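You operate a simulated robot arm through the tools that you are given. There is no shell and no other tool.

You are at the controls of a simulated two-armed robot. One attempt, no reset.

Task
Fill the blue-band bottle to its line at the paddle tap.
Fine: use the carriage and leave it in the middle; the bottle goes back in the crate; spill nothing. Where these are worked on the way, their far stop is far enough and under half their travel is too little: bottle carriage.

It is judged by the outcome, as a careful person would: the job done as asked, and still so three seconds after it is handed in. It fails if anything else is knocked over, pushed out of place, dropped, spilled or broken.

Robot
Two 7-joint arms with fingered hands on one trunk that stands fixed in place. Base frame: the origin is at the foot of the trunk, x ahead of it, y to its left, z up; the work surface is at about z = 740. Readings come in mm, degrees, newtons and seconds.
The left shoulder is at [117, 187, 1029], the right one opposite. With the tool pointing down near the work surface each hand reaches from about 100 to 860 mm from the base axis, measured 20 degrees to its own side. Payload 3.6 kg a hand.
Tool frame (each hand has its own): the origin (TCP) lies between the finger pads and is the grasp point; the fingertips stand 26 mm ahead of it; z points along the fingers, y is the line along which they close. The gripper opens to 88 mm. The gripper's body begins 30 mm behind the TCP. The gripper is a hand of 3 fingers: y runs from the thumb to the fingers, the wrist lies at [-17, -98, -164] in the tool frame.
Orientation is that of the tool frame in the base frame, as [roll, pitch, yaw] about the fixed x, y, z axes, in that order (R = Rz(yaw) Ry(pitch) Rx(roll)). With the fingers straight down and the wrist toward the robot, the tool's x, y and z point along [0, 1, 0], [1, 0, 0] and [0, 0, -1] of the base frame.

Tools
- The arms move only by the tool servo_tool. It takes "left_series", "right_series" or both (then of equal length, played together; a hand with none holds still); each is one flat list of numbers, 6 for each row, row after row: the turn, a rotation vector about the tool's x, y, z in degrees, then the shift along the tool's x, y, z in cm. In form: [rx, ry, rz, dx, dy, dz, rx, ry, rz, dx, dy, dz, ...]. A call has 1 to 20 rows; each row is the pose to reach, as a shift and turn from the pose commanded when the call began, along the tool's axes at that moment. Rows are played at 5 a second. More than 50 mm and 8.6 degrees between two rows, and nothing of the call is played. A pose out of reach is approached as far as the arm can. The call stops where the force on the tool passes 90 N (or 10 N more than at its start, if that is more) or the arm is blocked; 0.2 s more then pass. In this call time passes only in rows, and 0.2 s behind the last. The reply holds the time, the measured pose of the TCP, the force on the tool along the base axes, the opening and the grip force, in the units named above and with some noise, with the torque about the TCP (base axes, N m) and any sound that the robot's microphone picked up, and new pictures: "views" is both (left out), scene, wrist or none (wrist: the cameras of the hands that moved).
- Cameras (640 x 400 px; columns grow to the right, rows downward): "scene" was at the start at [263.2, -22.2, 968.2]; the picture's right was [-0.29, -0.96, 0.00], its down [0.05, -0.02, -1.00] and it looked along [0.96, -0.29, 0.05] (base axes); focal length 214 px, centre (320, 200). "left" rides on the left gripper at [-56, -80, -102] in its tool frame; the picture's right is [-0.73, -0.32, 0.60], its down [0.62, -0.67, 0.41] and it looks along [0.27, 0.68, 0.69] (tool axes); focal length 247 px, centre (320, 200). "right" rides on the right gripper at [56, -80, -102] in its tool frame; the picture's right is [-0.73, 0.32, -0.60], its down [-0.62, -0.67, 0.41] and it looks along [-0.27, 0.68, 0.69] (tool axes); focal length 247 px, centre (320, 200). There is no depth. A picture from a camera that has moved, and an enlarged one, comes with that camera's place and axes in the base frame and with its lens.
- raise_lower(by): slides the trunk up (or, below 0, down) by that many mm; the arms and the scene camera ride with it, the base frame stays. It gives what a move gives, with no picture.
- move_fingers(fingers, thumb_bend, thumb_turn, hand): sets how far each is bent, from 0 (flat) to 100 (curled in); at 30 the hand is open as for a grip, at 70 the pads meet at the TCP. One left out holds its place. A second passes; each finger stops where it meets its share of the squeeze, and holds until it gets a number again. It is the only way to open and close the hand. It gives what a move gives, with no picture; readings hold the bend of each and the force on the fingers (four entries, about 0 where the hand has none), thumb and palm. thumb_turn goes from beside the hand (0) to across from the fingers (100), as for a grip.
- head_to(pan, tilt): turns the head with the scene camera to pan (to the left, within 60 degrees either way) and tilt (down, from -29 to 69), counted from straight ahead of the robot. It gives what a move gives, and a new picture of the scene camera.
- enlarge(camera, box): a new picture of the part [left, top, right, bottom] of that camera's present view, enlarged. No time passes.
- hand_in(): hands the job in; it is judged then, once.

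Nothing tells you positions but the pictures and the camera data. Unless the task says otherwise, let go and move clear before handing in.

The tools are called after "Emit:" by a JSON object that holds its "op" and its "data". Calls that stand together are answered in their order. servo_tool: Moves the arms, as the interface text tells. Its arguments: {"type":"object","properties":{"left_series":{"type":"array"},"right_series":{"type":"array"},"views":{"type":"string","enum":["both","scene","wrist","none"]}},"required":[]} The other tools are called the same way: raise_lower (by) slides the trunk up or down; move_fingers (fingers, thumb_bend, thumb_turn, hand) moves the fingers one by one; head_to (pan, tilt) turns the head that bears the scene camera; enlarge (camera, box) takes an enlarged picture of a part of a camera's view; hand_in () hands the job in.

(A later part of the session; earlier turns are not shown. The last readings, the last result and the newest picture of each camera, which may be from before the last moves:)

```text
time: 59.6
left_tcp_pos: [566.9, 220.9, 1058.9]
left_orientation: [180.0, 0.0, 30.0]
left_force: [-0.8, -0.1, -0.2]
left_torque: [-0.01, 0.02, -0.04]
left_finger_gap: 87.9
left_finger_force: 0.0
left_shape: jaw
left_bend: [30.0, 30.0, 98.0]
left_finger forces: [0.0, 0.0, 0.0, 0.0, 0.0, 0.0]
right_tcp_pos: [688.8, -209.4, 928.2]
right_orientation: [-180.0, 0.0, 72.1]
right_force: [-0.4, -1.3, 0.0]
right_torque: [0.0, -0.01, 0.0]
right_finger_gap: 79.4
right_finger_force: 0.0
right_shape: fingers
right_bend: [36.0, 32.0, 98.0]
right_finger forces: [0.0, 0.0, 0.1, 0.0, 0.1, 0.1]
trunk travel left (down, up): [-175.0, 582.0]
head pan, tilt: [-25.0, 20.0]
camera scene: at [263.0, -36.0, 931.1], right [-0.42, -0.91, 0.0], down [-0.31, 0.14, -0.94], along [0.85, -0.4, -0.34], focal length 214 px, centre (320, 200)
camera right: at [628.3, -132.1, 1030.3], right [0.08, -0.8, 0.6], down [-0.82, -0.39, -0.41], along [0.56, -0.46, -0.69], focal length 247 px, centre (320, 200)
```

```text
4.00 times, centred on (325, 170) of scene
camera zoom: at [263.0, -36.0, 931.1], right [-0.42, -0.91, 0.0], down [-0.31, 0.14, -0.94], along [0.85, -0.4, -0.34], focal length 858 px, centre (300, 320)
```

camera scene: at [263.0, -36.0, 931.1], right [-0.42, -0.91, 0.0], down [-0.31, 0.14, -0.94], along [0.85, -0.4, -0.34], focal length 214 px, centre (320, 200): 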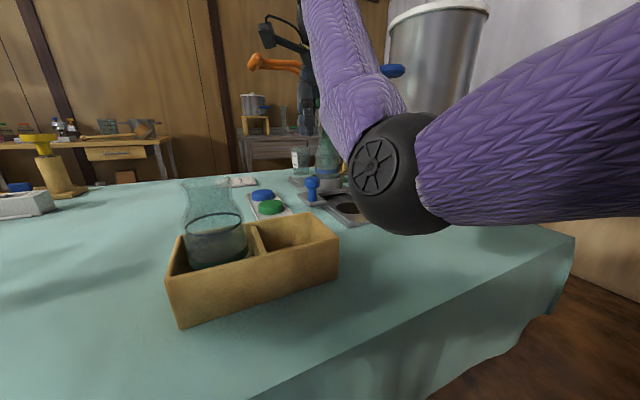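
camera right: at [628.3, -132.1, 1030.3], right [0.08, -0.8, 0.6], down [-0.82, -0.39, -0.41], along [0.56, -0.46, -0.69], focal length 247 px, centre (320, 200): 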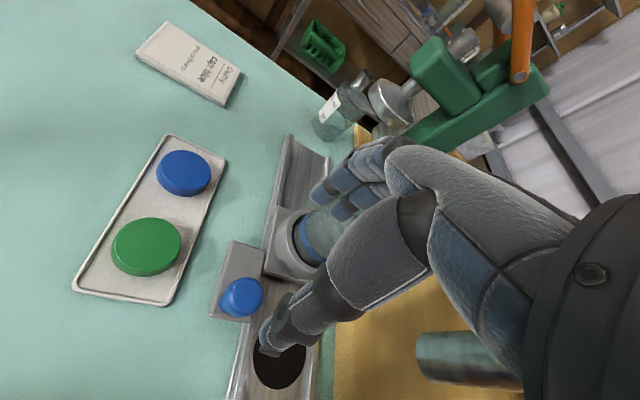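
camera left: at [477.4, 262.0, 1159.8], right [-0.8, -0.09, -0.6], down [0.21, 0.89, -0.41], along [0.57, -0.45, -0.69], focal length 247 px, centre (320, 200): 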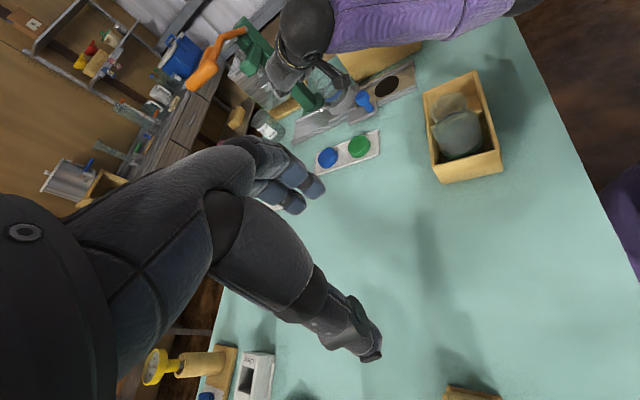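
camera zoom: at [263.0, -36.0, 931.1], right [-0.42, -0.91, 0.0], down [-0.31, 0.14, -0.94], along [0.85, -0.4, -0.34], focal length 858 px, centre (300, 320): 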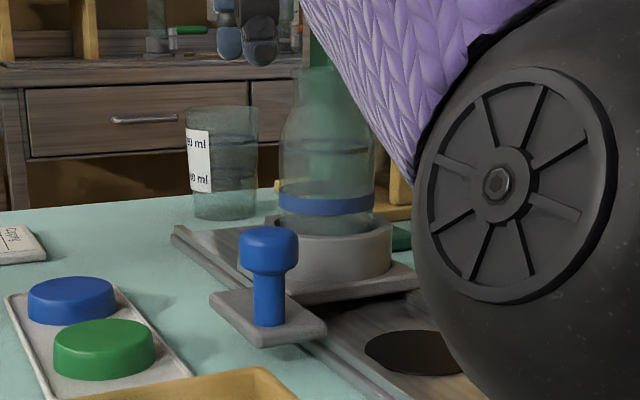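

The knob sits at [673,-208], with its head from z 795 to 819 and about 33 mm wide. I'll narrow the hand a bit and come down over it.

Emit:
{"op": "move_fingers", "data": {"hand": "right", "fingers": 44, "thumb_bend": 40}}

Emit:
{"op": "servo_tool", "data": {"right_series": [0, 0, 0, -0.35, -1.55, 0, 0, 0, 0, -0.35, -1.55, 4, 0, 0, 0, -0.35, -1.55, 7.8]}}

Emit:
{"op": "enlarge", "data": {"camera": "right", "box": [180, 120, 420, 360]}}

Emit:
{"op": "enlarge", "data": {"camera": "scene", "box": [270, 90, 370, 220]}}

```text
time: 60.6
left_tcp_pos: [566.5, 221.0, 1058.0]
left_orientation: [-180.0, 0.0, 30.0]
left_force: [-0.1, 0.0, 0.0]
left_torque: [0.01, -0.01, -0.01]
left_finger_gap: 87.9
left_finger_force: 0.1
left_shape: jaw
left_bend: [30.0, 30.0, 98.0]
left_finger forces: [0.0, 0.1, 0.0, 0.1, 0.1, 0.0]
right_tcp_pos: [687.8, -209.5, 929.2]
right_orientation: [-180.0, 0.0, 72.1]
right_force: [0.1, -0.1, 0.1]
right_torque: [0.02, -0.01, 0.01]
right_finger_gap: 63.4
right_finger_force: 0.0
right_shape: fingers
right_bend: [44.0, 40.0, 97.0]
right_finger forces: [0.0, 0.1, 0.1, 0.0, 0.0, 0.0]
trunk travel left (down, up): [-175.0, 582.0]
head pan, tilt: [-25.0, 20.0]
```

```text
time: 61.4
left_tcp_pos: [566.9, 221.0, 1058.8]
left_orientation: [179.9, 0.1, 30.1]
left_force: [0.5, -0.9, 0.8]
left_torque: [0.0, 0.0, 0.0]
left_finger_gap: 87.7
left_finger_force: 0.1
left_shape: jaw
left_bend: [30.0, 30.0, 98.0]
left_finger forces: [0.1, 0.0, 0.0, 0.0, 0.0, 0.0]
right_tcp_pos: [670.2, -207.3, 852.4]
right_orientation: [-180.0, 0.0, 72.0]
right_force: [0.3, 0.1, -0.4]
right_torque: [-0.01, 0.02, 0.0]
right_finger_gap: 62.9
right_finger_force: 0.1
right_shape: fingers
right_bend: [44.0, 40.0, 97.0]
right_finger forces: [0.0, 0.0, 0.0, 0.0, 0.0, 0.0]
trunk travel left (down, up): [-175.0, 582.0]
head pan, tilt: [-25.0, 20.0]
camera scene: at [262.9, -36.0, 931.1], right [-0.42, -0.91, 0.0], down [-0.31, 0.14, -0.94], along [0.85, -0.4, -0.34], focal length 214 px, centre (320, 200)
camera right: at [610.2, -129.4, 953.1], right [0.08, -0.8, 0.6], down [-0.82, -0.39, -0.41], along [0.56, -0.46, -0.69], focal length 247 px, centre (320, 200)
```

scene: 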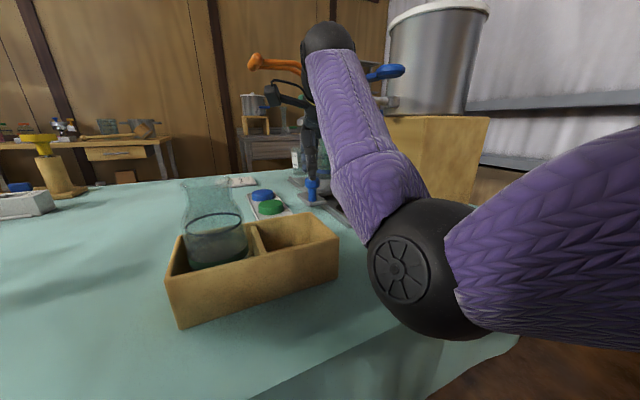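
right: 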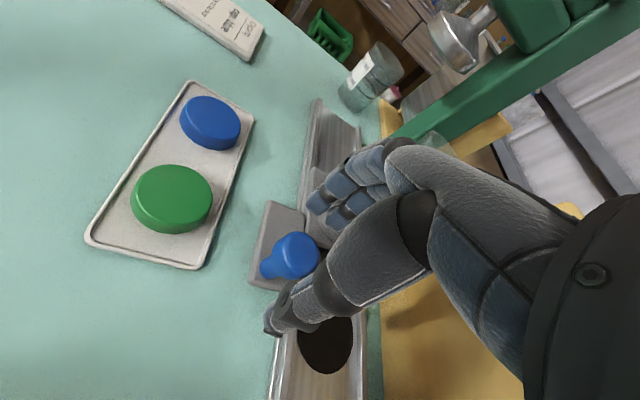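

```text
1.67 times, centred on (300, 240) of right
camera zoom: at [610.2, -129.4, 953.1], right [0.08, -0.8, 0.6], down [-0.82, -0.39, -0.41], along [0.56, -0.46, -0.69], focal length 412 px, centre (353, 133)
```

zoom: 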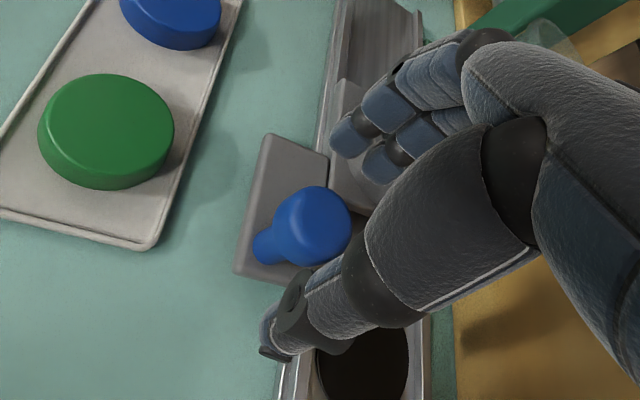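

```text
3.08 times, centred on (320, 155) of scene
camera zoom: at [262.9, -36.0, 931.1], right [-0.42, -0.91, 0.0], down [-0.31, 0.14, -0.94], along [0.85, -0.4, -0.34], focal length 660 px, centre (320, 338)
```

zoom: 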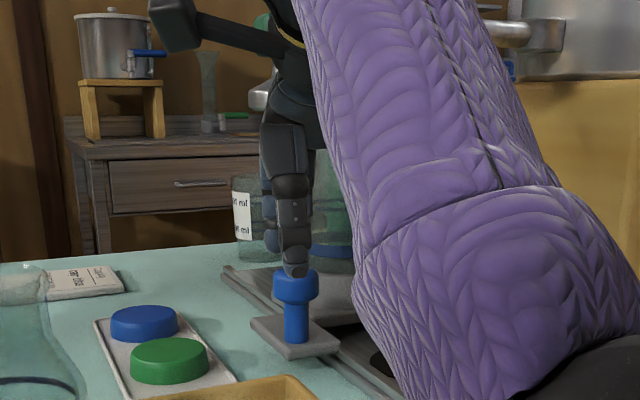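

Over the knob, but my right elbow hangs low toward the table and would drop further as I pull back. I'll raise the trunk 150 mm and then come down again.

Emit:
{"op": "raise_lower", "data": {"by": 150}}

Emit:
{"op": "servo_tool", "data": {"right_series": [0, 0, 0, 0, 0, 4, 0, 0, 0, 0, 0, 8, 0, 0, 0, 0, 0, 12, 0, 0, 0, 0, 0, 15]}}

Emit:
{"op": "enlarge", "data": {"camera": "right", "box": [180, 120, 420, 360]}}

Emit:
{"op": "enlarge", "data": {"camera": "scene", "box": [240, 130, 400, 300]}}

```text
time: 63.1
left_tcp_pos: [565.9, 219.7, 1207.7]
left_orientation: [-179.9, 0.1, 30.0]
left_force: [-0.1, 0.0, -0.5]
left_torque: [-0.03, 0.01, -0.03]
left_finger_gap: 87.9
left_finger_force: 0.1
left_shape: jaw
left_bend: [30.0, 30.0, 98.0]
left_finger forces: [0.0, 0.0, 0.0, 0.1, 0.0, 0.0]
right_tcp_pos: [673.0, -207.8, 1002.3]
right_orientation: [-180.0, 0.1, 72.1]
right_force: [-0.4, 0.7, 0.7]
right_torque: [-0.02, 0.02, -0.02]
right_finger_gap: 63.4
right_finger_force: 0.0
right_shape: fingers
right_bend: [44.0, 40.0, 97.0]
right_finger forces: [0.1, 0.1, 0.1, 0.0, 0.1, 0.0]
trunk travel left (down, up): [-325.0, 432.0]
head pan, tilt: [-25.0, 20.0]
```

```text
time: 64.1
left_tcp_pos: [564.8, 220.3, 1208.3]
left_orientation: [179.9, 0.0, 30.0]
left_force: [0.1, -0.6, 0.2]
left_torque: [0.0, -0.03, 0.02]
left_finger_gap: 87.9
left_finger_force: 0.0
left_shape: jaw
left_bend: [30.0, 30.0, 98.0]
left_finger forces: [0.0, 0.0, 0.0, 0.1, 0.0, 0.1]
right_tcp_pos: [673.4, -208.7, 851.9]
right_orientation: [-179.9, 0.0, 72.1]
right_force: [-1.2, -0.2, 1.1]
right_torque: [0.0, 0.02, 0.01]
right_finger_gap: 63.2
right_finger_force: 0.1
right_shape: fingers
right_bend: [44.0, 40.0, 97.0]
right_finger forces: [0.0, 0.0, 0.0, 0.1, 0.0, 0.0]
trunk travel left (down, up): [-325.0, 432.0]
head pan, tilt: [-25.0, 20.0]
camera scene: at [235.7, -36.0, 1095.1], right [-0.42, -0.91, 0.0], down [-0.31, 0.14, -0.94], along [0.85, -0.4, -0.34], focal length 214 px, centre (320, 200)
camera right: at [613.0, -130.4, 953.3], right [0.08, -0.8, 0.6], down [-0.82, -0.39, -0.41], along [0.56, -0.46, -0.69], focal length 247 px, centre (320, 200)
```

scene: 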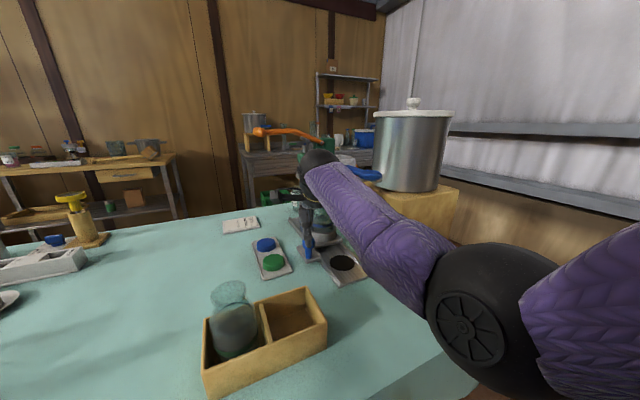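
right: 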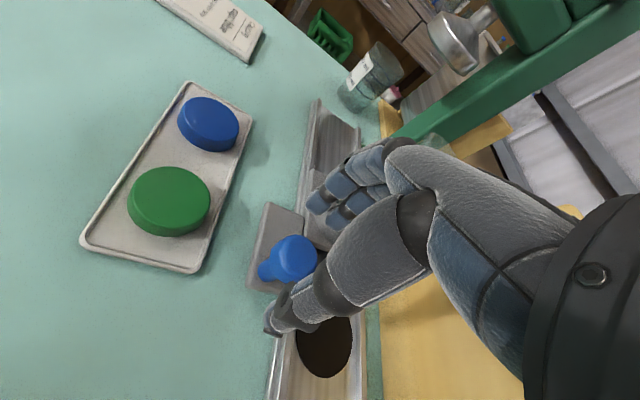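

```text
1.67 times, centred on (300, 240) of right
camera zoom: at [613.0, -130.4, 953.3], right [0.08, -0.8, 0.6], down [-0.82, -0.39, -0.41], along [0.56, -0.46, -0.69], focal length 412 px, centre (353, 133)
```

zoom: 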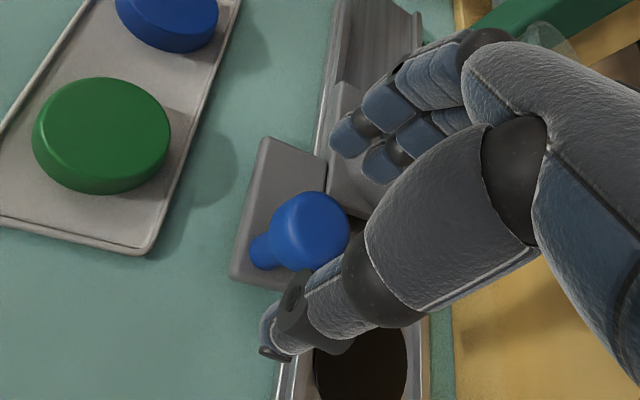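

```text
2.35 times, centred on (320, 215) of scene
camera zoom: at [235.7, -36.0, 1095.1], right [-0.42, -0.91, 0.0], down [-0.31, 0.14, -0.94], along [0.85, -0.4, -0.34], focal length 505 px, centre (320, 165)
```

zoom: 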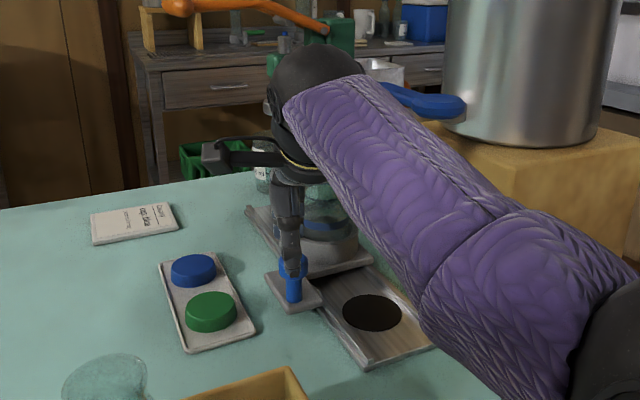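

The forearm clears the paddle and the knob is centred under the hand. Lowering over it now.

Emit:
{"op": "servo_tool", "data": {"right_series": [0, 0, 0, 0, 0, 1.5, 0, 0, 0, 0, 0, 3, 0, 0, 0, 0, 0, 4.4]}}

Emit:
{"op": "enlarge", "data": {"camera": "right", "box": [180, 120, 420, 360]}}

Emit:
{"op": "enlarge", "data": {"camera": "scene", "box": [270, 180, 370, 290]}}

```text
time: 64.9
left_tcp_pos: [565.8, 220.5, 1208.3]
left_orientation: [-179.9, -0.1, 30.1]
left_force: [0.4, 0.9, 0.8]
left_torque: [0.03, -0.01, -0.03]
left_finger_gap: 87.9
left_finger_force: 0.1
left_shape: jaw
left_bend: [30.0, 30.0, 98.0]
left_finger forces: [0.1, 0.0, 0.0, 0.0, 0.0, 0.0]
right_tcp_pos: [671.6, -206.9, 808.5]
right_orientation: [179.9, 0.0, 72.1]
right_force: [-0.3, -0.5, 1.2]
right_torque: [-0.01, 0.0, 0.02]
right_finger_gap: 63.0
right_finger_force: 0.1
right_shape: fingers
right_bend: [44.0, 40.0, 97.0]
right_finger forces: [0.1, 0.0, 0.0, 0.1, 0.0, 0.0]
trunk travel left (down, up): [-325.0, 432.0]
head pan, tilt: [-25.0, 20.0]
camera scene: at [235.7, -36.0, 1095.1], right [-0.42, -0.91, 0.0], down [-0.31, 0.14, -0.94], along [0.85, -0.4, -0.34], focal length 214 px, centre (320, 200)
camera right: at [612.0, -129.4, 910.2], right [0.08, -0.8, 0.6], down [-0.82, -0.39, -0.41], along [0.56, -0.46, -0.69], focal length 247 px, centre (320, 200)
```

scene: 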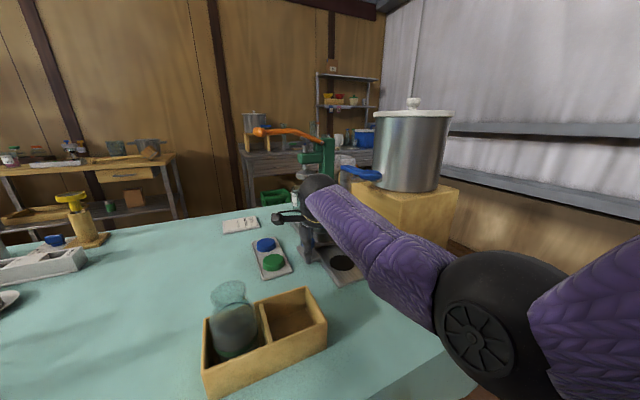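
right: 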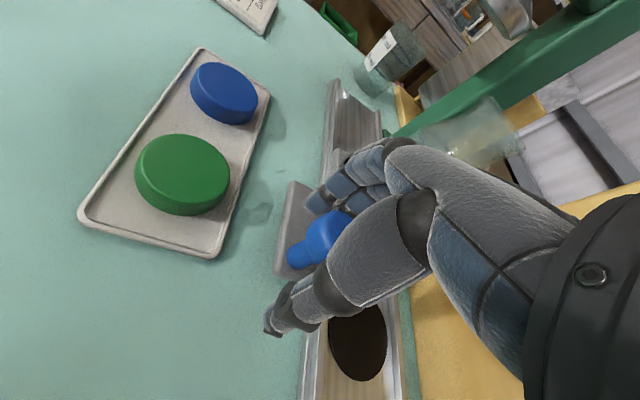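

```text
1.67 times, centred on (300, 240) of right
camera zoom: at [612.0, -129.4, 910.2], right [0.08, -0.8, 0.6], down [-0.82, -0.39, -0.41], along [0.56, -0.46, -0.69], focal length 412 px, centre (353, 133)
```

zoom: 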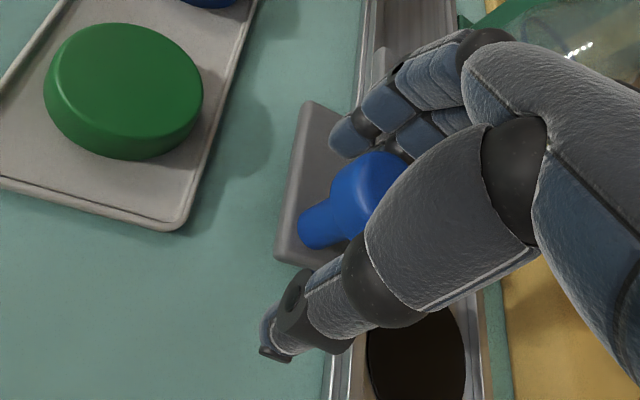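

```text
3.64 times, centred on (320, 235) of scene
camera zoom: at [235.7, -36.0, 1095.1], right [-0.42, -0.91, 0.0], down [-0.31, 0.14, -0.94], along [0.85, -0.4, -0.34], focal length 780 px, centre (320, 73)
```

zoom: 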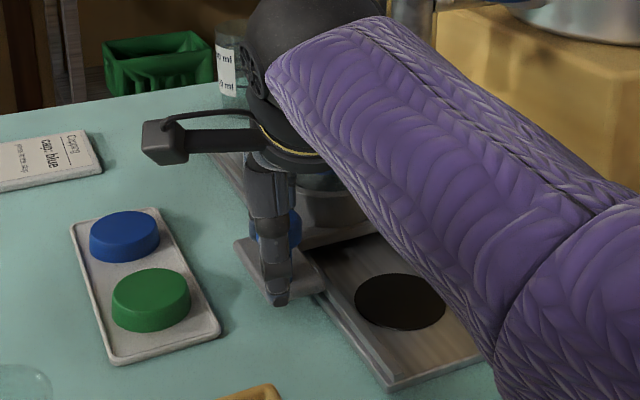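

Thumb and fingers straddle the knob. Closing on it.

Emit:
{"op": "move_fingers", "data": {"hand": "right", "fingers": 54, "thumb_bend": 52}}

Emit:
{"op": "move_fingers", "data": {"hand": "right", "fingers": 64, "thumb_bend": 61}}

Emit:
{"op": "enlarge", "data": {"camera": "right", "box": [180, 120, 420, 360]}}

```text
time: 65.9
left_tcp_pos: [565.7, 220.3, 1208.0]
left_orientation: [-180.0, 0.0, 30.0]
left_force: [-0.1, -0.6, 0.1]
left_torque: [0.02, 0.02, 0.01]
left_finger_gap: 87.8
left_finger_force: 0.0
left_shape: jaw
left_bend: [30.0, 30.0, 98.0]
left_finger forces: [0.0, 0.0, 0.1, 0.0, 0.1, 0.0]
right_tcp_pos: [673.0, -207.1, 808.6]
right_orientation: [179.9, 0.0, 72.1]
right_force: [-0.8, 0.0, -0.2]
right_torque: [0.0, 0.02, -0.01]
right_finger_gap: 39.1
right_finger_force: 0.1
right_shape: fingers
right_bend: [54.0, 52.0, 97.0]
right_finger forces: [0.1, 0.0, 0.0, 0.0, 0.0, 0.0]
trunk travel left (down, up): [-325.0, 432.0]
head pan, tilt: [-25.0, 20.0]
```

```text
time: 66.9
left_tcp_pos: [565.9, 219.6, 1209.2]
left_orientation: [-179.9, -0.1, 29.9]
left_force: [0.7, 0.1, 0.7]
left_torque: [0.0, 0.03, -0.01]
left_finger_gap: 87.7
left_finger_force: 0.0
left_shape: jaw
left_bend: [30.0, 30.0, 98.0]
left_finger forces: [0.0, 0.0, 0.0, 0.1, 0.0, 0.1]
right_tcp_pos: [672.5, -208.5, 810.0]
right_orientation: [180.0, 0.2, 72.1]
right_force: [2.4, -2.4, -2.3]
right_torque: [0.02, -0.01, -0.01]
right_finger_gap: 20.4
right_finger_force: 2.4
right_shape: fingers
right_bend: [62.0, 60.0, 97.0]
right_finger forces: [0.0, 4.3, 0.1, 0.1, 0.4, 0.1]
trunk travel left (down, up): [-325.0, 432.0]
head pan, tilt: [-25.0, 20.0]
```

```text
1.67 times, centred on (300, 240) of right
camera zoom: at [612.3, -130.0, 910.1], right [0.08, -0.8, 0.6], down [-0.82, -0.39, -0.41], along [0.56, -0.46, -0.69], focal length 412 px, centre (353, 133)
```

zoom: 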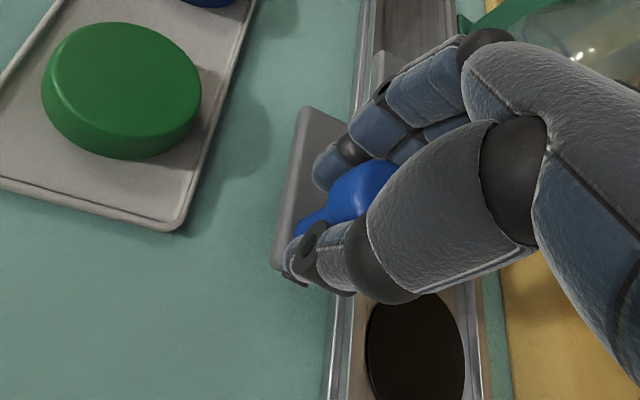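

Only one finger bears because the knob sits toward the -y side of the hand. I'll reopen slightly, shift 10 mm and close again.

Emit:
{"op": "move_fingers", "data": {"hand": "right", "fingers": 50, "thumb_bend": 48}}

Emit:
{"op": "servo_tool", "data": {"right_series": [0, 0, 0, -0.5, 0, 0, 0, 0, 0, -1.0, 0, 0.2], "views": "none"}}

Emit:
{"op": "move_fingers", "data": {"hand": "right", "fingers": 64, "thumb_bend": 62}}

Emit:
{"op": "enlarge", "data": {"camera": "right", "box": [180, 120, 420, 360]}}

```text
time: 67.9
left_tcp_pos: [566.0, 221.0, 1208.0]
left_orientation: [-180.0, 0.1, 30.0]
left_force: [-0.4, -1.1, 0.3]
left_torque: [0.0, 0.01, 0.0]
left_finger_gap: 87.8
left_finger_force: 0.1
left_shape: jaw
left_bend: [30.0, 30.0, 98.0]
left_finger forces: [0.0, 0.0, 0.0, 0.0, 0.0, 0.0]
right_tcp_pos: [672.0, -206.4, 809.4]
right_orientation: [179.9, 0.0, 72.1]
right_force: [-0.2, -0.7, -0.5]
right_torque: [-0.01, 0.0, 0.01]
right_finger_gap: 46.6
right_finger_force: 0.1
right_shape: fingers
right_bend: [50.0, 48.0, 97.0]
right_finger forces: [0.0, 0.0, 0.0, 0.0, 0.0, 0.1]
trunk travel left (down, up): [-325.0, 432.0]
head pan, tilt: [-25.0, 20.0]
```

```text
time: 68.5
left_tcp_pos: [564.8, 220.0, 1208.5]
left_orientation: [180.0, 0.1, 30.0]
left_force: [0.0, -0.7, 0.2]
left_torque: [0.02, 0.0, -0.01]
left_finger_gap: 87.7
left_finger_force: 0.0
left_shape: jaw
left_bend: [30.0, 30.0, 98.0]
left_finger forces: [0.0, 0.0, 0.0, 0.0, 0.0, 0.0]
right_tcp_pos: [668.0, -217.5, 807.6]
right_orientation: [180.0, 0.1, 72.1]
right_force: [-1.0, 0.8, 0.6]
right_torque: [0.03, 0.06, 0.01]
right_finger_gap: 46.7
right_finger_force: 0.0
right_shape: fingers
right_bend: [50.0, 48.0, 97.0]
right_finger forces: [0.0, 0.1, 0.1, 0.1, 0.0, 0.0]
trunk travel left (down, up): [-325.0, 432.0]
head pan, tilt: [-25.0, 20.0]
```

```text
time: 69.5
left_tcp_pos: [566.1, 220.3, 1208.4]
left_orientation: [-180.0, 0.0, 30.1]
left_force: [0.0, -0.5, -0.6]
left_torque: [0.0, 0.04, 0.01]
left_finger_gap: 87.9
left_finger_force: 0.0
left_shape: jaw
left_bend: [30.0, 30.0, 98.0]
left_finger forces: [0.0, 0.0, 0.0, 0.0, 0.0, 0.0]
right_tcp_pos: [668.3, -218.5, 806.8]
right_orientation: [-180.0, 0.1, 72.1]
right_force: [2.0, -2.1, -0.5]
right_torque: [-0.07, 0.0, -0.05]
right_finger_gap: 20.6
right_finger_force: 2.0
right_shape: fingers
right_bend: [62.0, 61.0, 97.0]
right_finger forces: [3.9, 0.0, 0.1, 0.1, 1.4, 0.1]
trunk travel left (down, up): [-325.0, 432.0]
head pan, tilt: [-25.0, 20.0]
```

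```text
1.67 times, centred on (300, 240) of right
camera zoom: at [608.9, -139.9, 907.9], right [0.08, -0.8, 0.6], down [-0.82, -0.39, -0.41], along [0.56, -0.46, -0.69], focal length 412 px, centre (353, 133)
```

zoom: 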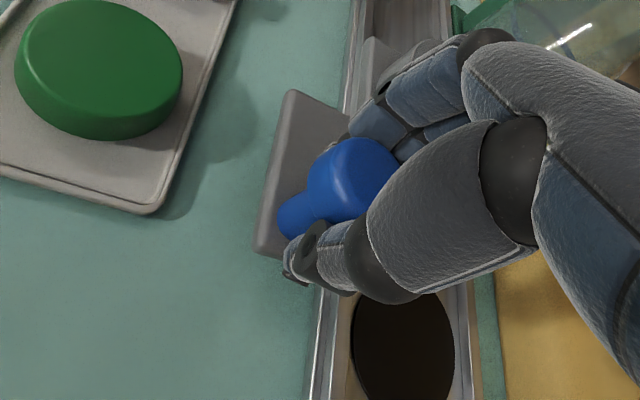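

Now the other finger bears, so halfway between is the centre. One more adjustment.

Emit:
{"op": "move_fingers", "data": {"hand": "right", "fingers": 54, "thumb_bend": 52}}

Emit:
{"op": "servo_tool", "data": {"right_series": [0, 0, 0, 0.45, 0.1, 0], "views": "none"}}

Emit:
{"op": "move_fingers", "data": {"hand": "right", "fingers": 66, "thumb_bend": 66}}

Emit:
{"op": "enlarge", "data": {"camera": "right", "box": [180, 120, 420, 360]}}

Emit:
{"op": "head_to", "data": {"pan": -20, "tilt": 25}}

```text
time: 70.5
left_tcp_pos: [565.6, 220.4, 1208.6]
left_orientation: [179.9, 0.0, 30.0]
left_force: [0.5, 0.2, 0.4]
left_torque: [0.02, -0.02, -0.01]
left_finger_gap: 87.9
left_finger_force: 0.1
left_shape: jaw
left_bend: [30.0, 30.0, 98.0]
left_finger forces: [0.0, 0.1, 0.0, 0.1, 0.1, 0.0]
right_tcp_pos: [668.5, -217.1, 807.7]
right_orientation: [180.0, -0.1, 72.2]
right_force: [0.8, 0.3, -1.1]
right_torque: [0.0, 0.01, -0.01]
right_finger_gap: 38.0
right_finger_force: 0.0
right_shape: fingers
right_bend: [54.0, 52.0, 97.0]
right_finger forces: [0.0, 0.0, 0.0, 0.0, 0.0, 0.0]
trunk travel left (down, up): [-325.0, 432.0]
head pan, tilt: [-25.0, 20.0]
```

```text
time: 70.9
left_tcp_pos: [565.2, 219.5, 1209.4]
left_orientation: [-179.9, 0.0, 30.1]
left_force: [0.1, -0.3, 0.5]
left_torque: [0.0, -0.01, 0.01]
left_finger_gap: 87.7
left_finger_force: 0.0
left_shape: jaw
left_bend: [30.0, 30.0, 98.0]
left_finger forces: [0.0, 0.1, 0.0, 0.0, 0.1, 0.1]
right_tcp_pos: [670.0, -214.6, 806.4]
right_orientation: [180.0, 0.2, 72.1]
right_force: [0.0, 0.1, 0.2]
right_torque: [-0.02, 0.01, 0.03]
right_finger_gap: 37.8
right_finger_force: 0.0
right_shape: fingers
right_bend: [54.0, 52.0, 97.0]
right_finger forces: [0.0, 0.0, 0.1, 0.0, 0.1, 0.0]
trunk travel left (down, up): [-325.0, 432.0]
head pan, tilt: [-25.0, 20.0]
```

```text
time: 71.9
left_tcp_pos: [566.5, 219.7, 1208.3]
left_orientation: [-180.0, 0.0, 30.0]
left_force: [-0.2, 0.7, 0.4]
left_torque: [-0.01, 0.02, -0.04]
left_finger_gap: 87.8
left_finger_force: 0.0
left_shape: jaw
left_bend: [30.0, 30.0, 98.0]
left_finger forces: [0.0, 0.0, 0.0, 0.0, 0.1, 0.1]
right_tcp_pos: [670.6, -214.7, 808.0]
right_orientation: [180.0, 0.1, 72.2]
right_force: [2.0, -1.5, -1.6]
right_torque: [-0.05, -0.05, -0.01]
right_finger_gap: 18.7
right_finger_force: 5.1
right_shape: fingers
right_bend: [63.0, 62.0, 97.0]
right_finger forces: [6.0, 0.0, 0.1, 0.1, 4.3, 0.0]
trunk travel left (down, up): [-325.0, 432.0]
head pan, tilt: [-25.0, 20.0]
```

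```text
1.67 times, centred on (300, 240) of right
camera zoom: at [611.2, -136.2, 907.4], right [0.08, -0.8, 0.6], down [-0.82, -0.39, -0.41], along [0.56, -0.46, -0.69], focal length 412 px, centre (353, 133)
```

zoom: 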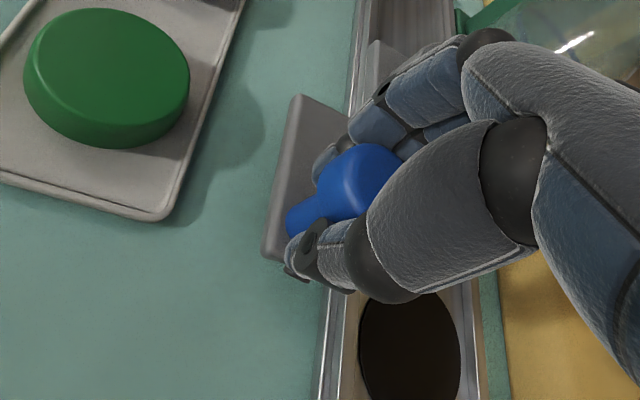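

```text
time: 72.6
left_tcp_pos: [565.2, 218.9, 1208.3]
left_orientation: [-180.0, 0.0, 30.0]
left_force: [0.4, 0.1, -0.1]
left_torque: [-0.04, 0.03, 0.0]
left_finger_gap: 88.0
left_finger_force: 0.1
left_shape: jaw
left_bend: [30.0, 30.0, 98.0]
left_finger forces: [0.1, 0.1, 0.0, 0.1, 0.0, 0.1]
right_tcp_pos: [671.5, -215.3, 806.7]
right_orientation: [-180.0, -0.1, 72.1]
right_force: [1.9, -1.8, -1.3]
right_torque: [-0.01, -0.02, -0.04]
right_finger_gap: 18.7
right_finger_force: 4.6
right_shape: fingers
right_bend: [63.0, 62.0, 97.0]
right_finger forces: [6.1, 0.0, 0.0, 0.0, 4.1, 0.0]
trunk travel left (down, up): [-325.0, 432.0]
head pan, tilt: [-20.0, 25.0]
camera scene: at [238.0, -28.3, 1087.0], right [-0.34, -0.94, 0.0], down [-0.4, 0.14, -0.91], along [0.85, -0.31, -0.42], focal length 214 px, centre (320, 200)
```

scene: 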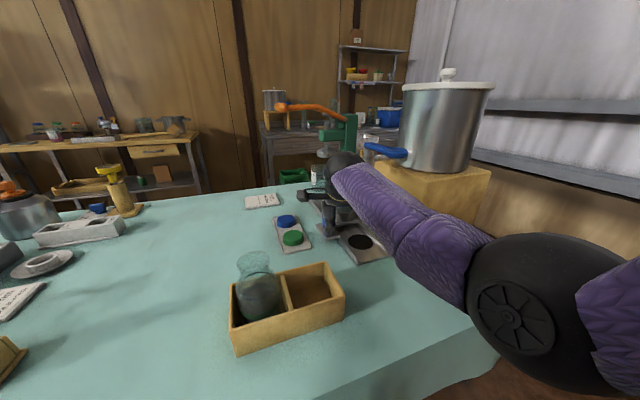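

I hold the knob stem, with TCP x at about 671 in the middle position. I'll pull the carriage 40 mm toward the tap as a first test.

Emit:
{"op": "servo_tool", "data": {"right_series": [0, 0, 0, -0.25, -0.76, 0, 0, 0, 0, -0.49, -1.52, 0, 0, 0, 0, -0.74, -2.28, 0, 0, 0, 0, -0.98, -3.05, 0, 0, 0, 0, -1.23, -3.81, 0]}}

Emit:
{"op": "enlarge", "data": {"camera": "scene", "box": [280, 110, 440, 280]}}

```text
time: 73.8
left_tcp_pos: [564.8, 219.2, 1208.7]
left_orientation: [-179.9, 0.0, 29.9]
left_force: [0.2, 0.0, 0.2]
left_torque: [0.0, 0.02, -0.01]
left_finger_gap: 88.0
left_finger_force: 0.0
left_shape: jaw
left_bend: [30.0, 30.0, 98.0]
left_finger forces: [0.0, 0.0, 0.0, 0.1, 0.0, 0.0]
right_tcp_pos: [630.5, -213.4, 805.1]
right_orientation: [-179.9, 0.1, 72.1]
right_force: [0.8, -2.9, -1.2]
right_torque: [-0.03, 0.01, 0.01]
right_finger_gap: 18.6
right_finger_force: 5.0
right_shape: fingers
right_bend: [63.0, 62.0, 98.0]
right_finger forces: [4.9, 0.1, 0.1, 0.1, 4.2, 0.0]
trunk travel left (down, up): [-325.0, 432.0]
head pan, tilt: [-20.0, 25.0]
camera scene: at [237.8, -28.4, 1087.0], right [-0.34, -0.94, 0.0], down [-0.4, 0.14, -0.91], along [0.85, -0.31, -0.42], focal length 214 px, centre (320, 200)
camera right: at [571.1, -135.6, 907.3], right [0.08, -0.8, 0.6], down [-0.82, -0.39, -0.41], along [0.56, -0.46, -0.69], focal length 247 px, centre (320, 200)
```

scene: 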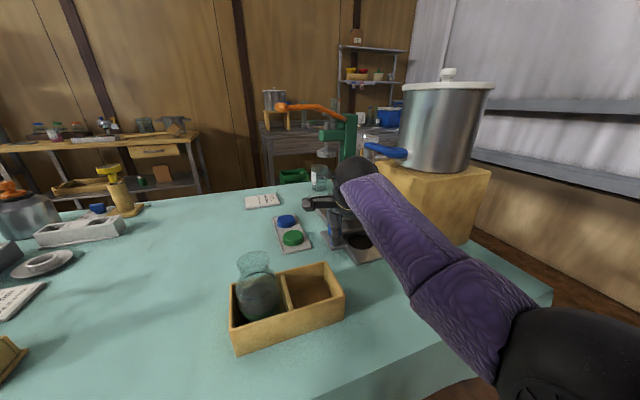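
right: 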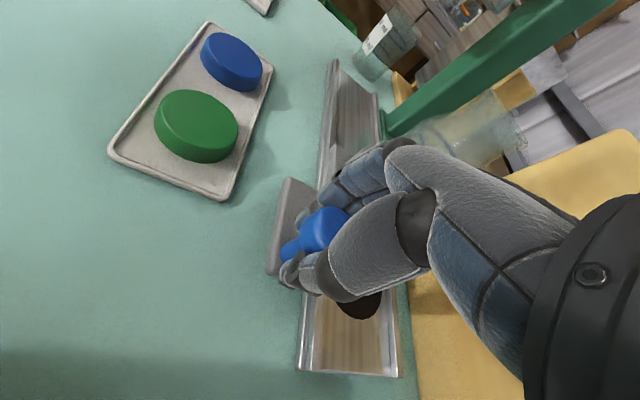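

```text
2.35 times, centred on (360, 195) of scene
camera zoom: at [237.8, -28.4, 1087.0], right [-0.34, -0.94, 0.0], down [-0.4, 0.14, -0.91], along [0.85, -0.31, -0.42], focal length 505 px, centre (226, 212)
```

zoom: 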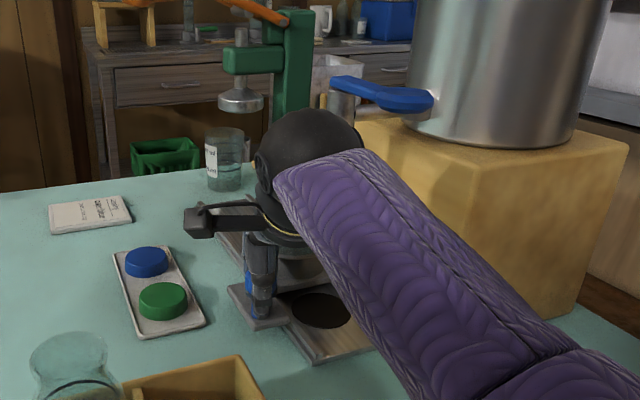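

The carriage follows with little force. Continuing 65 mm more, then slowly to the stop.

Emit:
{"op": "servo_tool", "data": {"right_series": [0, 0, 0, -0.25, -0.76, 0, 0, 0, 0, -0.49, -1.52, 0, 0, 0, 0, -0.74, -2.28, 0, 0, 0, 0, -0.98, -3.05, 0, 0, 0, 0, -1.23, -3.81, 0, 0, 0, 0, -1.47, -4.57, 0, 0, 0, 0, -1.72, -5.33, 0, 0, 0, 0, -2.0, -6.19, 0]}}

Emit:
{"op": "enlarge", "data": {"camera": "scene", "box": [280, 110, 440, 280]}}

```text
time: 75.6
left_tcp_pos: [566.5, 221.2, 1209.0]
left_orientation: [-180.0, 0.2, 30.1]
left_force: [0.2, 0.9, -0.6]
left_torque: [-0.02, -0.03, 0.01]
left_finger_gap: 87.8
left_finger_force: 0.0
left_shape: jaw
left_bend: [30.0, 30.0, 98.0]
left_finger forces: [0.0, 0.0, 0.1, 0.0, 0.0, 0.0]
right_tcp_pos: [570.9, -217.8, 809.6]
right_orientation: [179.6, 0.4, 72.0]
right_force: [1.4, 7.1, -12.1]
right_torque: [-0.03, 0.03, 0.02]
right_finger_gap: 20.5
right_finger_force: 7.0
right_shape: fingers
right_bend: [63.0, 61.0, 96.0]
right_finger forces: [7.6, 0.0, 0.1, 0.0, 6.0, 0.1]
trunk travel left (down, up): [-325.0, 432.0]
head pan, tilt: [-20.0, 25.0]
camera scene: at [238.7, -27.6, 1086.6], right [-0.34, -0.94, 0.0], down [-0.4, 0.14, -0.91], along [0.85, -0.31, -0.42], focal length 214 px, centre (320, 200)
camera right: at [509.7, -138.5, 909.7], right [0.07, -0.79, 0.6], down [-0.82, -0.39, -0.41], along [0.56, -0.47, -0.68], focal length 247 px, centre (320, 200)
```

scene: 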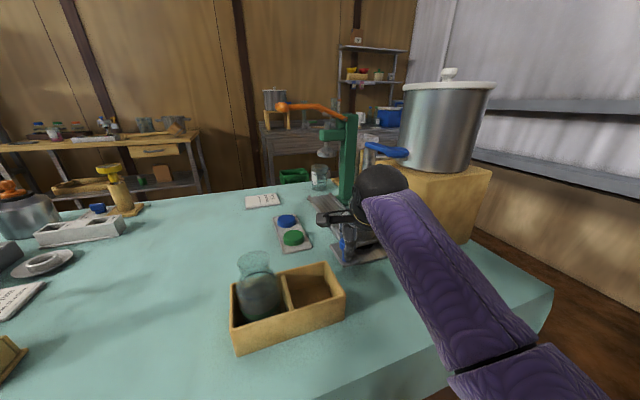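
right: 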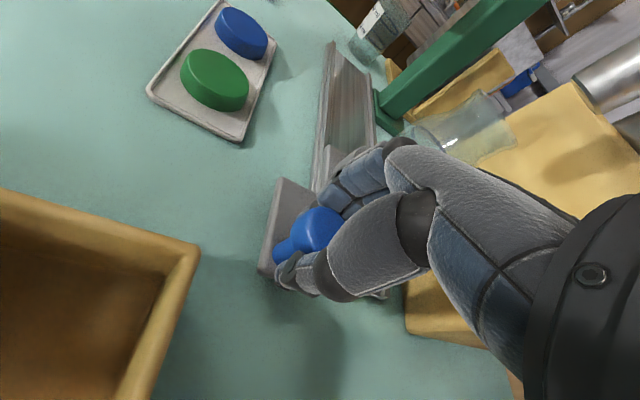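

```text
2.35 times, centred on (360, 195) of scene
camera zoom: at [238.7, -27.6, 1086.6], right [-0.34, -0.94, 0.0], down [-0.4, 0.14, -0.91], along [0.85, -0.31, -0.42], focal length 505 px, centre (226, 212)
```

zoom: 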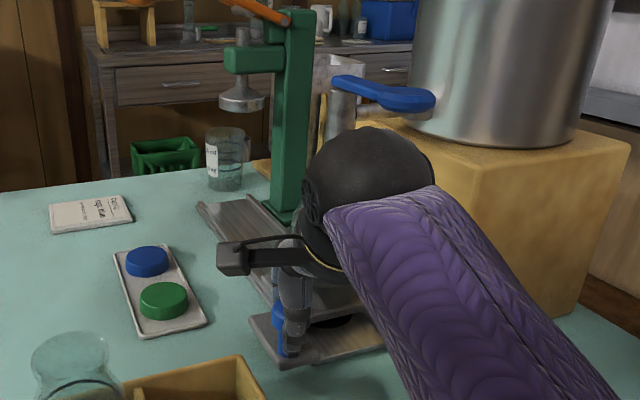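

Odd forces: pulled down 12 N with little x resistance, so something on the arm may be touching. I'll ease back 15 mm and look at the elbow.

Emit:
{"op": "servo_tool", "data": {"right_series": [0, 0, 0, 0.25, 0.76, 0, 0, 0, 0, 0.46, 1.43, 0], "views": "none"}}

Emit:
{"op": "head_to", "data": {"pan": -45, "tilt": 50}}

```text
time: 76.2
left_tcp_pos: [565.8, 220.4, 1209.9]
left_orientation: [-180.0, 0.0, 30.0]
left_force: [-0.1, 0.5, 0.1]
left_torque: [-0.05, -0.02, 0.02]
left_finger_gap: 87.6
left_finger_force: 0.0
left_shape: jaw
left_bend: [30.0, 30.0, 98.0]
left_finger forces: [0.0, 0.0, 0.0, 0.1, 0.0, 0.0]
right_tcp_pos: [581.4, -212.5, 805.0]
right_orientation: [-179.9, -0.1, 72.3]
right_force: [0.4, -2.1, -1.3]
right_torque: [-0.03, -0.01, 0.04]
right_finger_gap: 18.2
right_finger_force: 4.5
right_shape: fingers
right_bend: [64.0, 63.0, 98.0]
right_finger forces: [3.9, 0.9, 0.0, 0.1, 4.0, 0.0]
trunk travel left (down, up): [-325.0, 432.0]
head pan, tilt: [-20.0, 25.0]
```

```text
time: 77.1
left_tcp_pos: [565.9, 220.1, 1208.6]
left_orientation: [-180.0, 0.0, 30.1]
left_force: [-0.3, 0.1, 0.2]
left_torque: [0.03, -0.01, 0.02]
left_finger_gap: 87.7
left_finger_force: 0.1
left_shape: jaw
left_bend: [30.0, 30.0, 98.0]
left_finger forces: [0.1, 0.0, 0.0, 0.1, 0.1, 0.1]
right_tcp_pos: [580.4, -212.4, 805.0]
right_orientation: [-179.9, 0.0, 72.1]
right_force: [-0.5, 1.0, -2.3]
right_torque: [0.0, -0.03, 0.06]
right_finger_gap: 18.2
right_finger_force: 6.0
right_shape: fingers
right_bend: [64.0, 62.0, 98.0]
right_finger forces: [4.5, 0.3, 0.0, 0.0, 5.3, 0.0]
trunk travel left (down, up): [-325.0, 432.0]
head pan, tilt: [-45.0, 50.0]
camera scene: at [205.8, -50.9, 1049.6], right [-0.71, -0.71, 0.0], down [-0.54, 0.54, -0.64], along [0.46, -0.45, -0.77], focal length 214 px, centre (320, 200)
```

scene: 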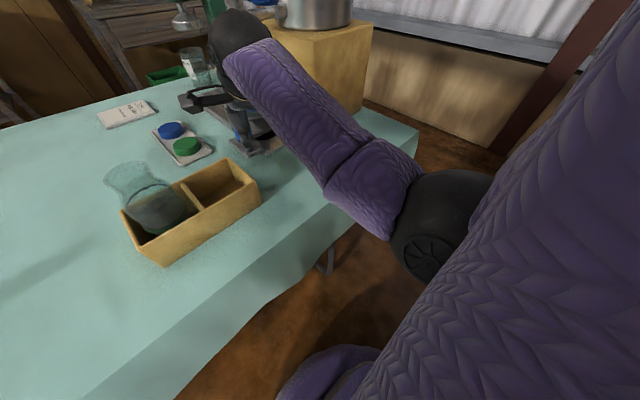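

All relaxed again at x 580, and the elbow is clear of the table. I'll creep forward in small steps to tell whether that was the carriage's stop.

Emit:
{"op": "servo_tool", "data": {"right_series": [0, 0, 0, -0.06, -0.19, 0, 0, 0, 0, -0.12, -0.38, 0, 0, 0, 0, -0.12, -0.38, 0], "views": "none"}}

Emit:
{"op": "servo_tool", "data": {"right_series": [0, 0, 0, -0.06, -0.19, 0, 0, 0, 0, -0.12, -0.38, 0, 0, 0, 0, -0.12, -0.38, 0], "views": "none"}}

Emit:
{"op": "servo_tool", "data": {"right_series": [0, 0, 0, -0.06, -0.19, 0, 0, 0, 0, -0.12, -0.38, 0, 0, 0, 0, -0.12, -0.38, 0], "views": "scene"}}

```text
time: 77.9
left_tcp_pos: [565.8, 220.4, 1207.3]
left_orientation: [-180.0, 0.1, 30.1]
left_force: [0.6, 0.9, 0.0]
left_torque: [-0.02, -0.02, -0.02]
left_finger_gap: 88.0
left_finger_force: 0.0
left_shape: jaw
left_bend: [30.0, 30.0, 98.0]
left_finger forces: [0.0, 0.0, 0.0, 0.0, 0.0, 0.0]
right_tcp_pos: [576.0, -213.2, 806.5]
right_orientation: [180.0, 0.0, 72.1]
right_force: [1.2, 4.9, -4.0]
right_torque: [0.01, -0.04, 0.08]
right_finger_gap: 18.1
right_finger_force: 5.7
right_shape: fingers
right_bend: [64.0, 62.0, 98.0]
right_finger forces: [6.1, 0.2, 0.1, 0.0, 5.1, 0.1]
trunk travel left (down, up): [-325.0, 432.0]
head pan, tilt: [-45.0, 50.0]
```

```text
time: 78.7
left_tcp_pos: [566.4, 219.8, 1207.6]
left_orientation: [-180.0, 0.0, 30.1]
left_force: [0.2, -0.2, 0.0]
left_torque: [0.01, 0.0, 0.0]
left_finger_gap: 87.8
left_finger_force: 0.0
left_shape: jaw
left_bend: [30.0, 30.0, 98.0]
left_finger forces: [0.0, 0.1, 0.0, 0.0, 0.0, 0.2]
right_tcp_pos: [574.8, -216.2, 807.9]
right_orientation: [179.9, 0.2, 72.0]
right_force: [1.0, 5.8, -6.7]
right_torque: [0.0, -0.01, 0.06]
right_finger_gap: 19.1
right_finger_force: 5.6
right_shape: fingers
right_bend: [64.0, 62.0, 96.0]
right_finger forces: [5.9, 0.0, 0.1, 0.0, 5.7, 0.1]
trunk travel left (down, up): [-325.0, 432.0]
head pan, tilt: [-45.0, 50.0]
```

```text
time: 79.5
left_tcp_pos: [566.3, 221.1, 1207.5]
left_orientation: [180.0, 0.1, 30.1]
left_force: [-0.6, 0.5, -0.6]
left_torque: [0.02, -0.01, 0.01]
left_finger_gap: 87.7
left_finger_force: 0.0
left_shape: jaw
left_bend: [30.0, 30.0, 98.0]
left_finger forces: [0.0, 0.0, 0.1, 0.1, 0.0, 0.1]
right_tcp_pos: [572.8, -219.9, 811.4]
right_orientation: [179.4, 0.3, 71.9]
right_force: [1.4, 6.5, -11.5]
right_torque: [0.04, 0.07, -0.01]
right_finger_gap: 21.1
right_finger_force: 7.0
right_shape: fingers
right_bend: [63.0, 61.0, 96.0]
right_finger forces: [8.3, 0.1, 0.0, 0.0, 6.3, 0.1]
trunk travel left (down, up): [-325.0, 432.0]
head pan, tilt: [-45.0, 50.0]
camera scene: at [206.6, -50.8, 1049.3], right [-0.71, -0.71, 0.0], down [-0.54, 0.54, -0.64], along [0.45, -0.45, -0.77], focal length 214 px, centre (320, 200)
```

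scene: 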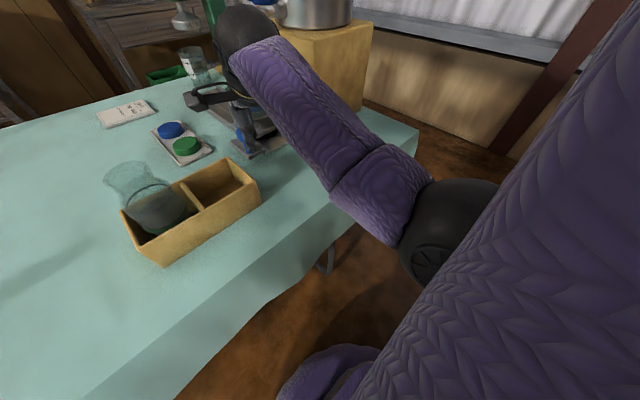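

The arm is being blocked by its own folded posture, not by the carriage, which needs roughly 20 mm more. I'll relax, let go of the knob, raise the trunk so the arm is less folded, and regrip.

Emit:
{"op": "servo_tool", "data": {"right_series": [0, 0, 0, 0.18, 0.57, 0, 0, 0, 0, 0.3, 0.95, 0], "views": "none"}}

Emit:
{"op": "move_fingers", "data": {"hand": "right", "fingers": 42, "thumb_bend": 40}}

Emit:
{"op": "raise_lower", "data": {"by": 160}}

Emit:
{"op": "head_to", "data": {"pan": -28, "tilt": 45}}

```text
time: 80.1
left_tcp_pos: [564.9, 218.8, 1209.3]
left_orientation: [179.9, 0.1, 30.0]
left_force: [0.1, -1.2, 0.6]
left_torque: [0.02, 0.01, 0.0]
left_finger_gap: 87.8
left_finger_force: 0.0
left_shape: jaw
left_bend: [30.0, 30.0, 98.0]
left_finger forces: [0.0, 0.0, 0.0, 0.1, 0.0, 0.0]
right_tcp_pos: [577.9, -216.4, 805.7]
right_orientation: [180.0, 0.2, 72.0]
right_force: [-0.9, -3.8, 2.4]
right_torque: [-0.04, 0.02, -0.04]
right_finger_gap: 18.9
right_finger_force: 4.8
right_shape: fingers
right_bend: [63.0, 62.0, 98.0]
right_finger forces: [5.3, 0.0, 0.0, 0.1, 4.7, 0.1]
trunk travel left (down, up): [-325.0, 432.0]
head pan, tilt: [-45.0, 50.0]
```

```text
time: 81.1
left_tcp_pos: [564.9, 219.7, 1208.7]
left_orientation: [180.0, 0.0, 30.1]
left_force: [-0.3, -0.1, 0.1]
left_torque: [0.03, 0.03, -0.02]
left_finger_gap: 87.9
left_finger_force: 0.1
left_shape: jaw
left_bend: [30.0, 30.0, 98.0]
left_finger forces: [0.1, 0.1, 0.1, 0.0, 0.0, 0.0]
right_tcp_pos: [579.9, -213.9, 807.0]
right_orientation: [179.9, 0.1, 72.1]
right_force: [-0.3, 0.0, 0.7]
right_torque: [0.01, 0.03, 0.02]
right_finger_gap: 64.1
right_finger_force: 0.1
right_shape: fingers
right_bend: [42.0, 40.0, 98.0]
right_finger forces: [0.0, 0.0, 0.0, 0.0, 0.1, 0.0]
trunk travel left (down, up): [-325.0, 432.0]
head pan, tilt: [-45.0, 50.0]
```

```text
time: 82.9
left_tcp_pos: [564.6, 220.0, 1367.5]
left_orientation: [180.0, 0.1, 30.0]
left_force: [1.0, -0.2, 0.5]
left_torque: [-0.03, 0.01, -0.02]
left_finger_gap: 87.8
left_finger_force: 0.0
left_shape: jaw
left_bend: [30.0, 30.0, 98.0]
left_finger forces: [0.0, 0.0, 0.0, 0.1, 0.1, 0.0]
right_tcp_pos: [578.9, -214.5, 965.8]
right_orientation: [179.9, 0.0, 72.1]
right_force: [0.3, 0.0, 0.5]
right_torque: [0.03, -0.03, -0.01]
right_finger_gap: 64.2
right_finger_force: 0.1
right_shape: fingers
right_bend: [42.0, 40.0, 98.0]
right_finger forces: [0.0, 0.1, 0.0, 0.0, 0.1, 0.1]
trunk travel left (down, up): [-485.0, 272.0]
head pan, tilt: [-45.0, 50.0]
```

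```text
time: 83.7
left_tcp_pos: [565.5, 219.9, 1368.1]
left_orientation: [180.0, 0.0, 29.9]
left_force: [0.3, 0.2, 0.7]
left_torque: [-0.02, -0.04, 0.0]
left_finger_gap: 87.7
left_finger_force: 0.1
left_shape: jaw
left_bend: [30.0, 30.0, 98.0]
left_finger forces: [0.1, 0.0, 0.0, 0.0, 0.0, 0.0]
right_tcp_pos: [577.9, -213.4, 966.6]
right_orientation: [-180.0, 0.0, 72.1]
right_force: [0.2, 0.7, 0.1]
right_torque: [0.0, -0.02, 0.0]
right_finger_gap: 64.4
right_finger_force: 0.0
right_shape: fingers
right_bend: [42.0, 40.0, 98.0]
right_finger forces: [0.1, 0.0, 0.0, 0.0, 0.0, 0.1]
trunk travel left (down, up): [-485.0, 272.0]
head pan, tilt: [-28.0, 45.0]
camera scene: at [205.7, -34.8, 1226.2], right [-0.47, -0.88, 0.0], down [-0.62, 0.33, -0.71], along [0.62, -0.33, -0.71], focal length 214 px, centre (320, 200)
```

scene: 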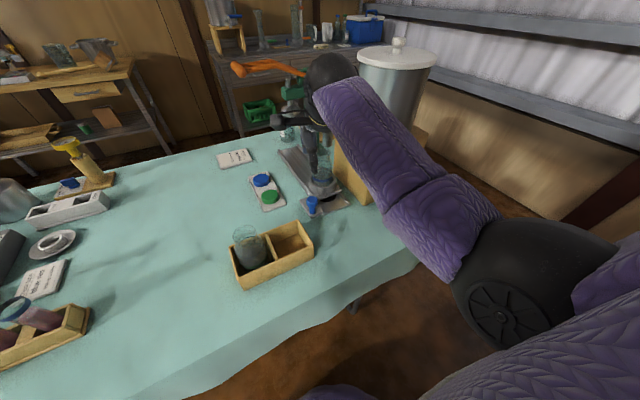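

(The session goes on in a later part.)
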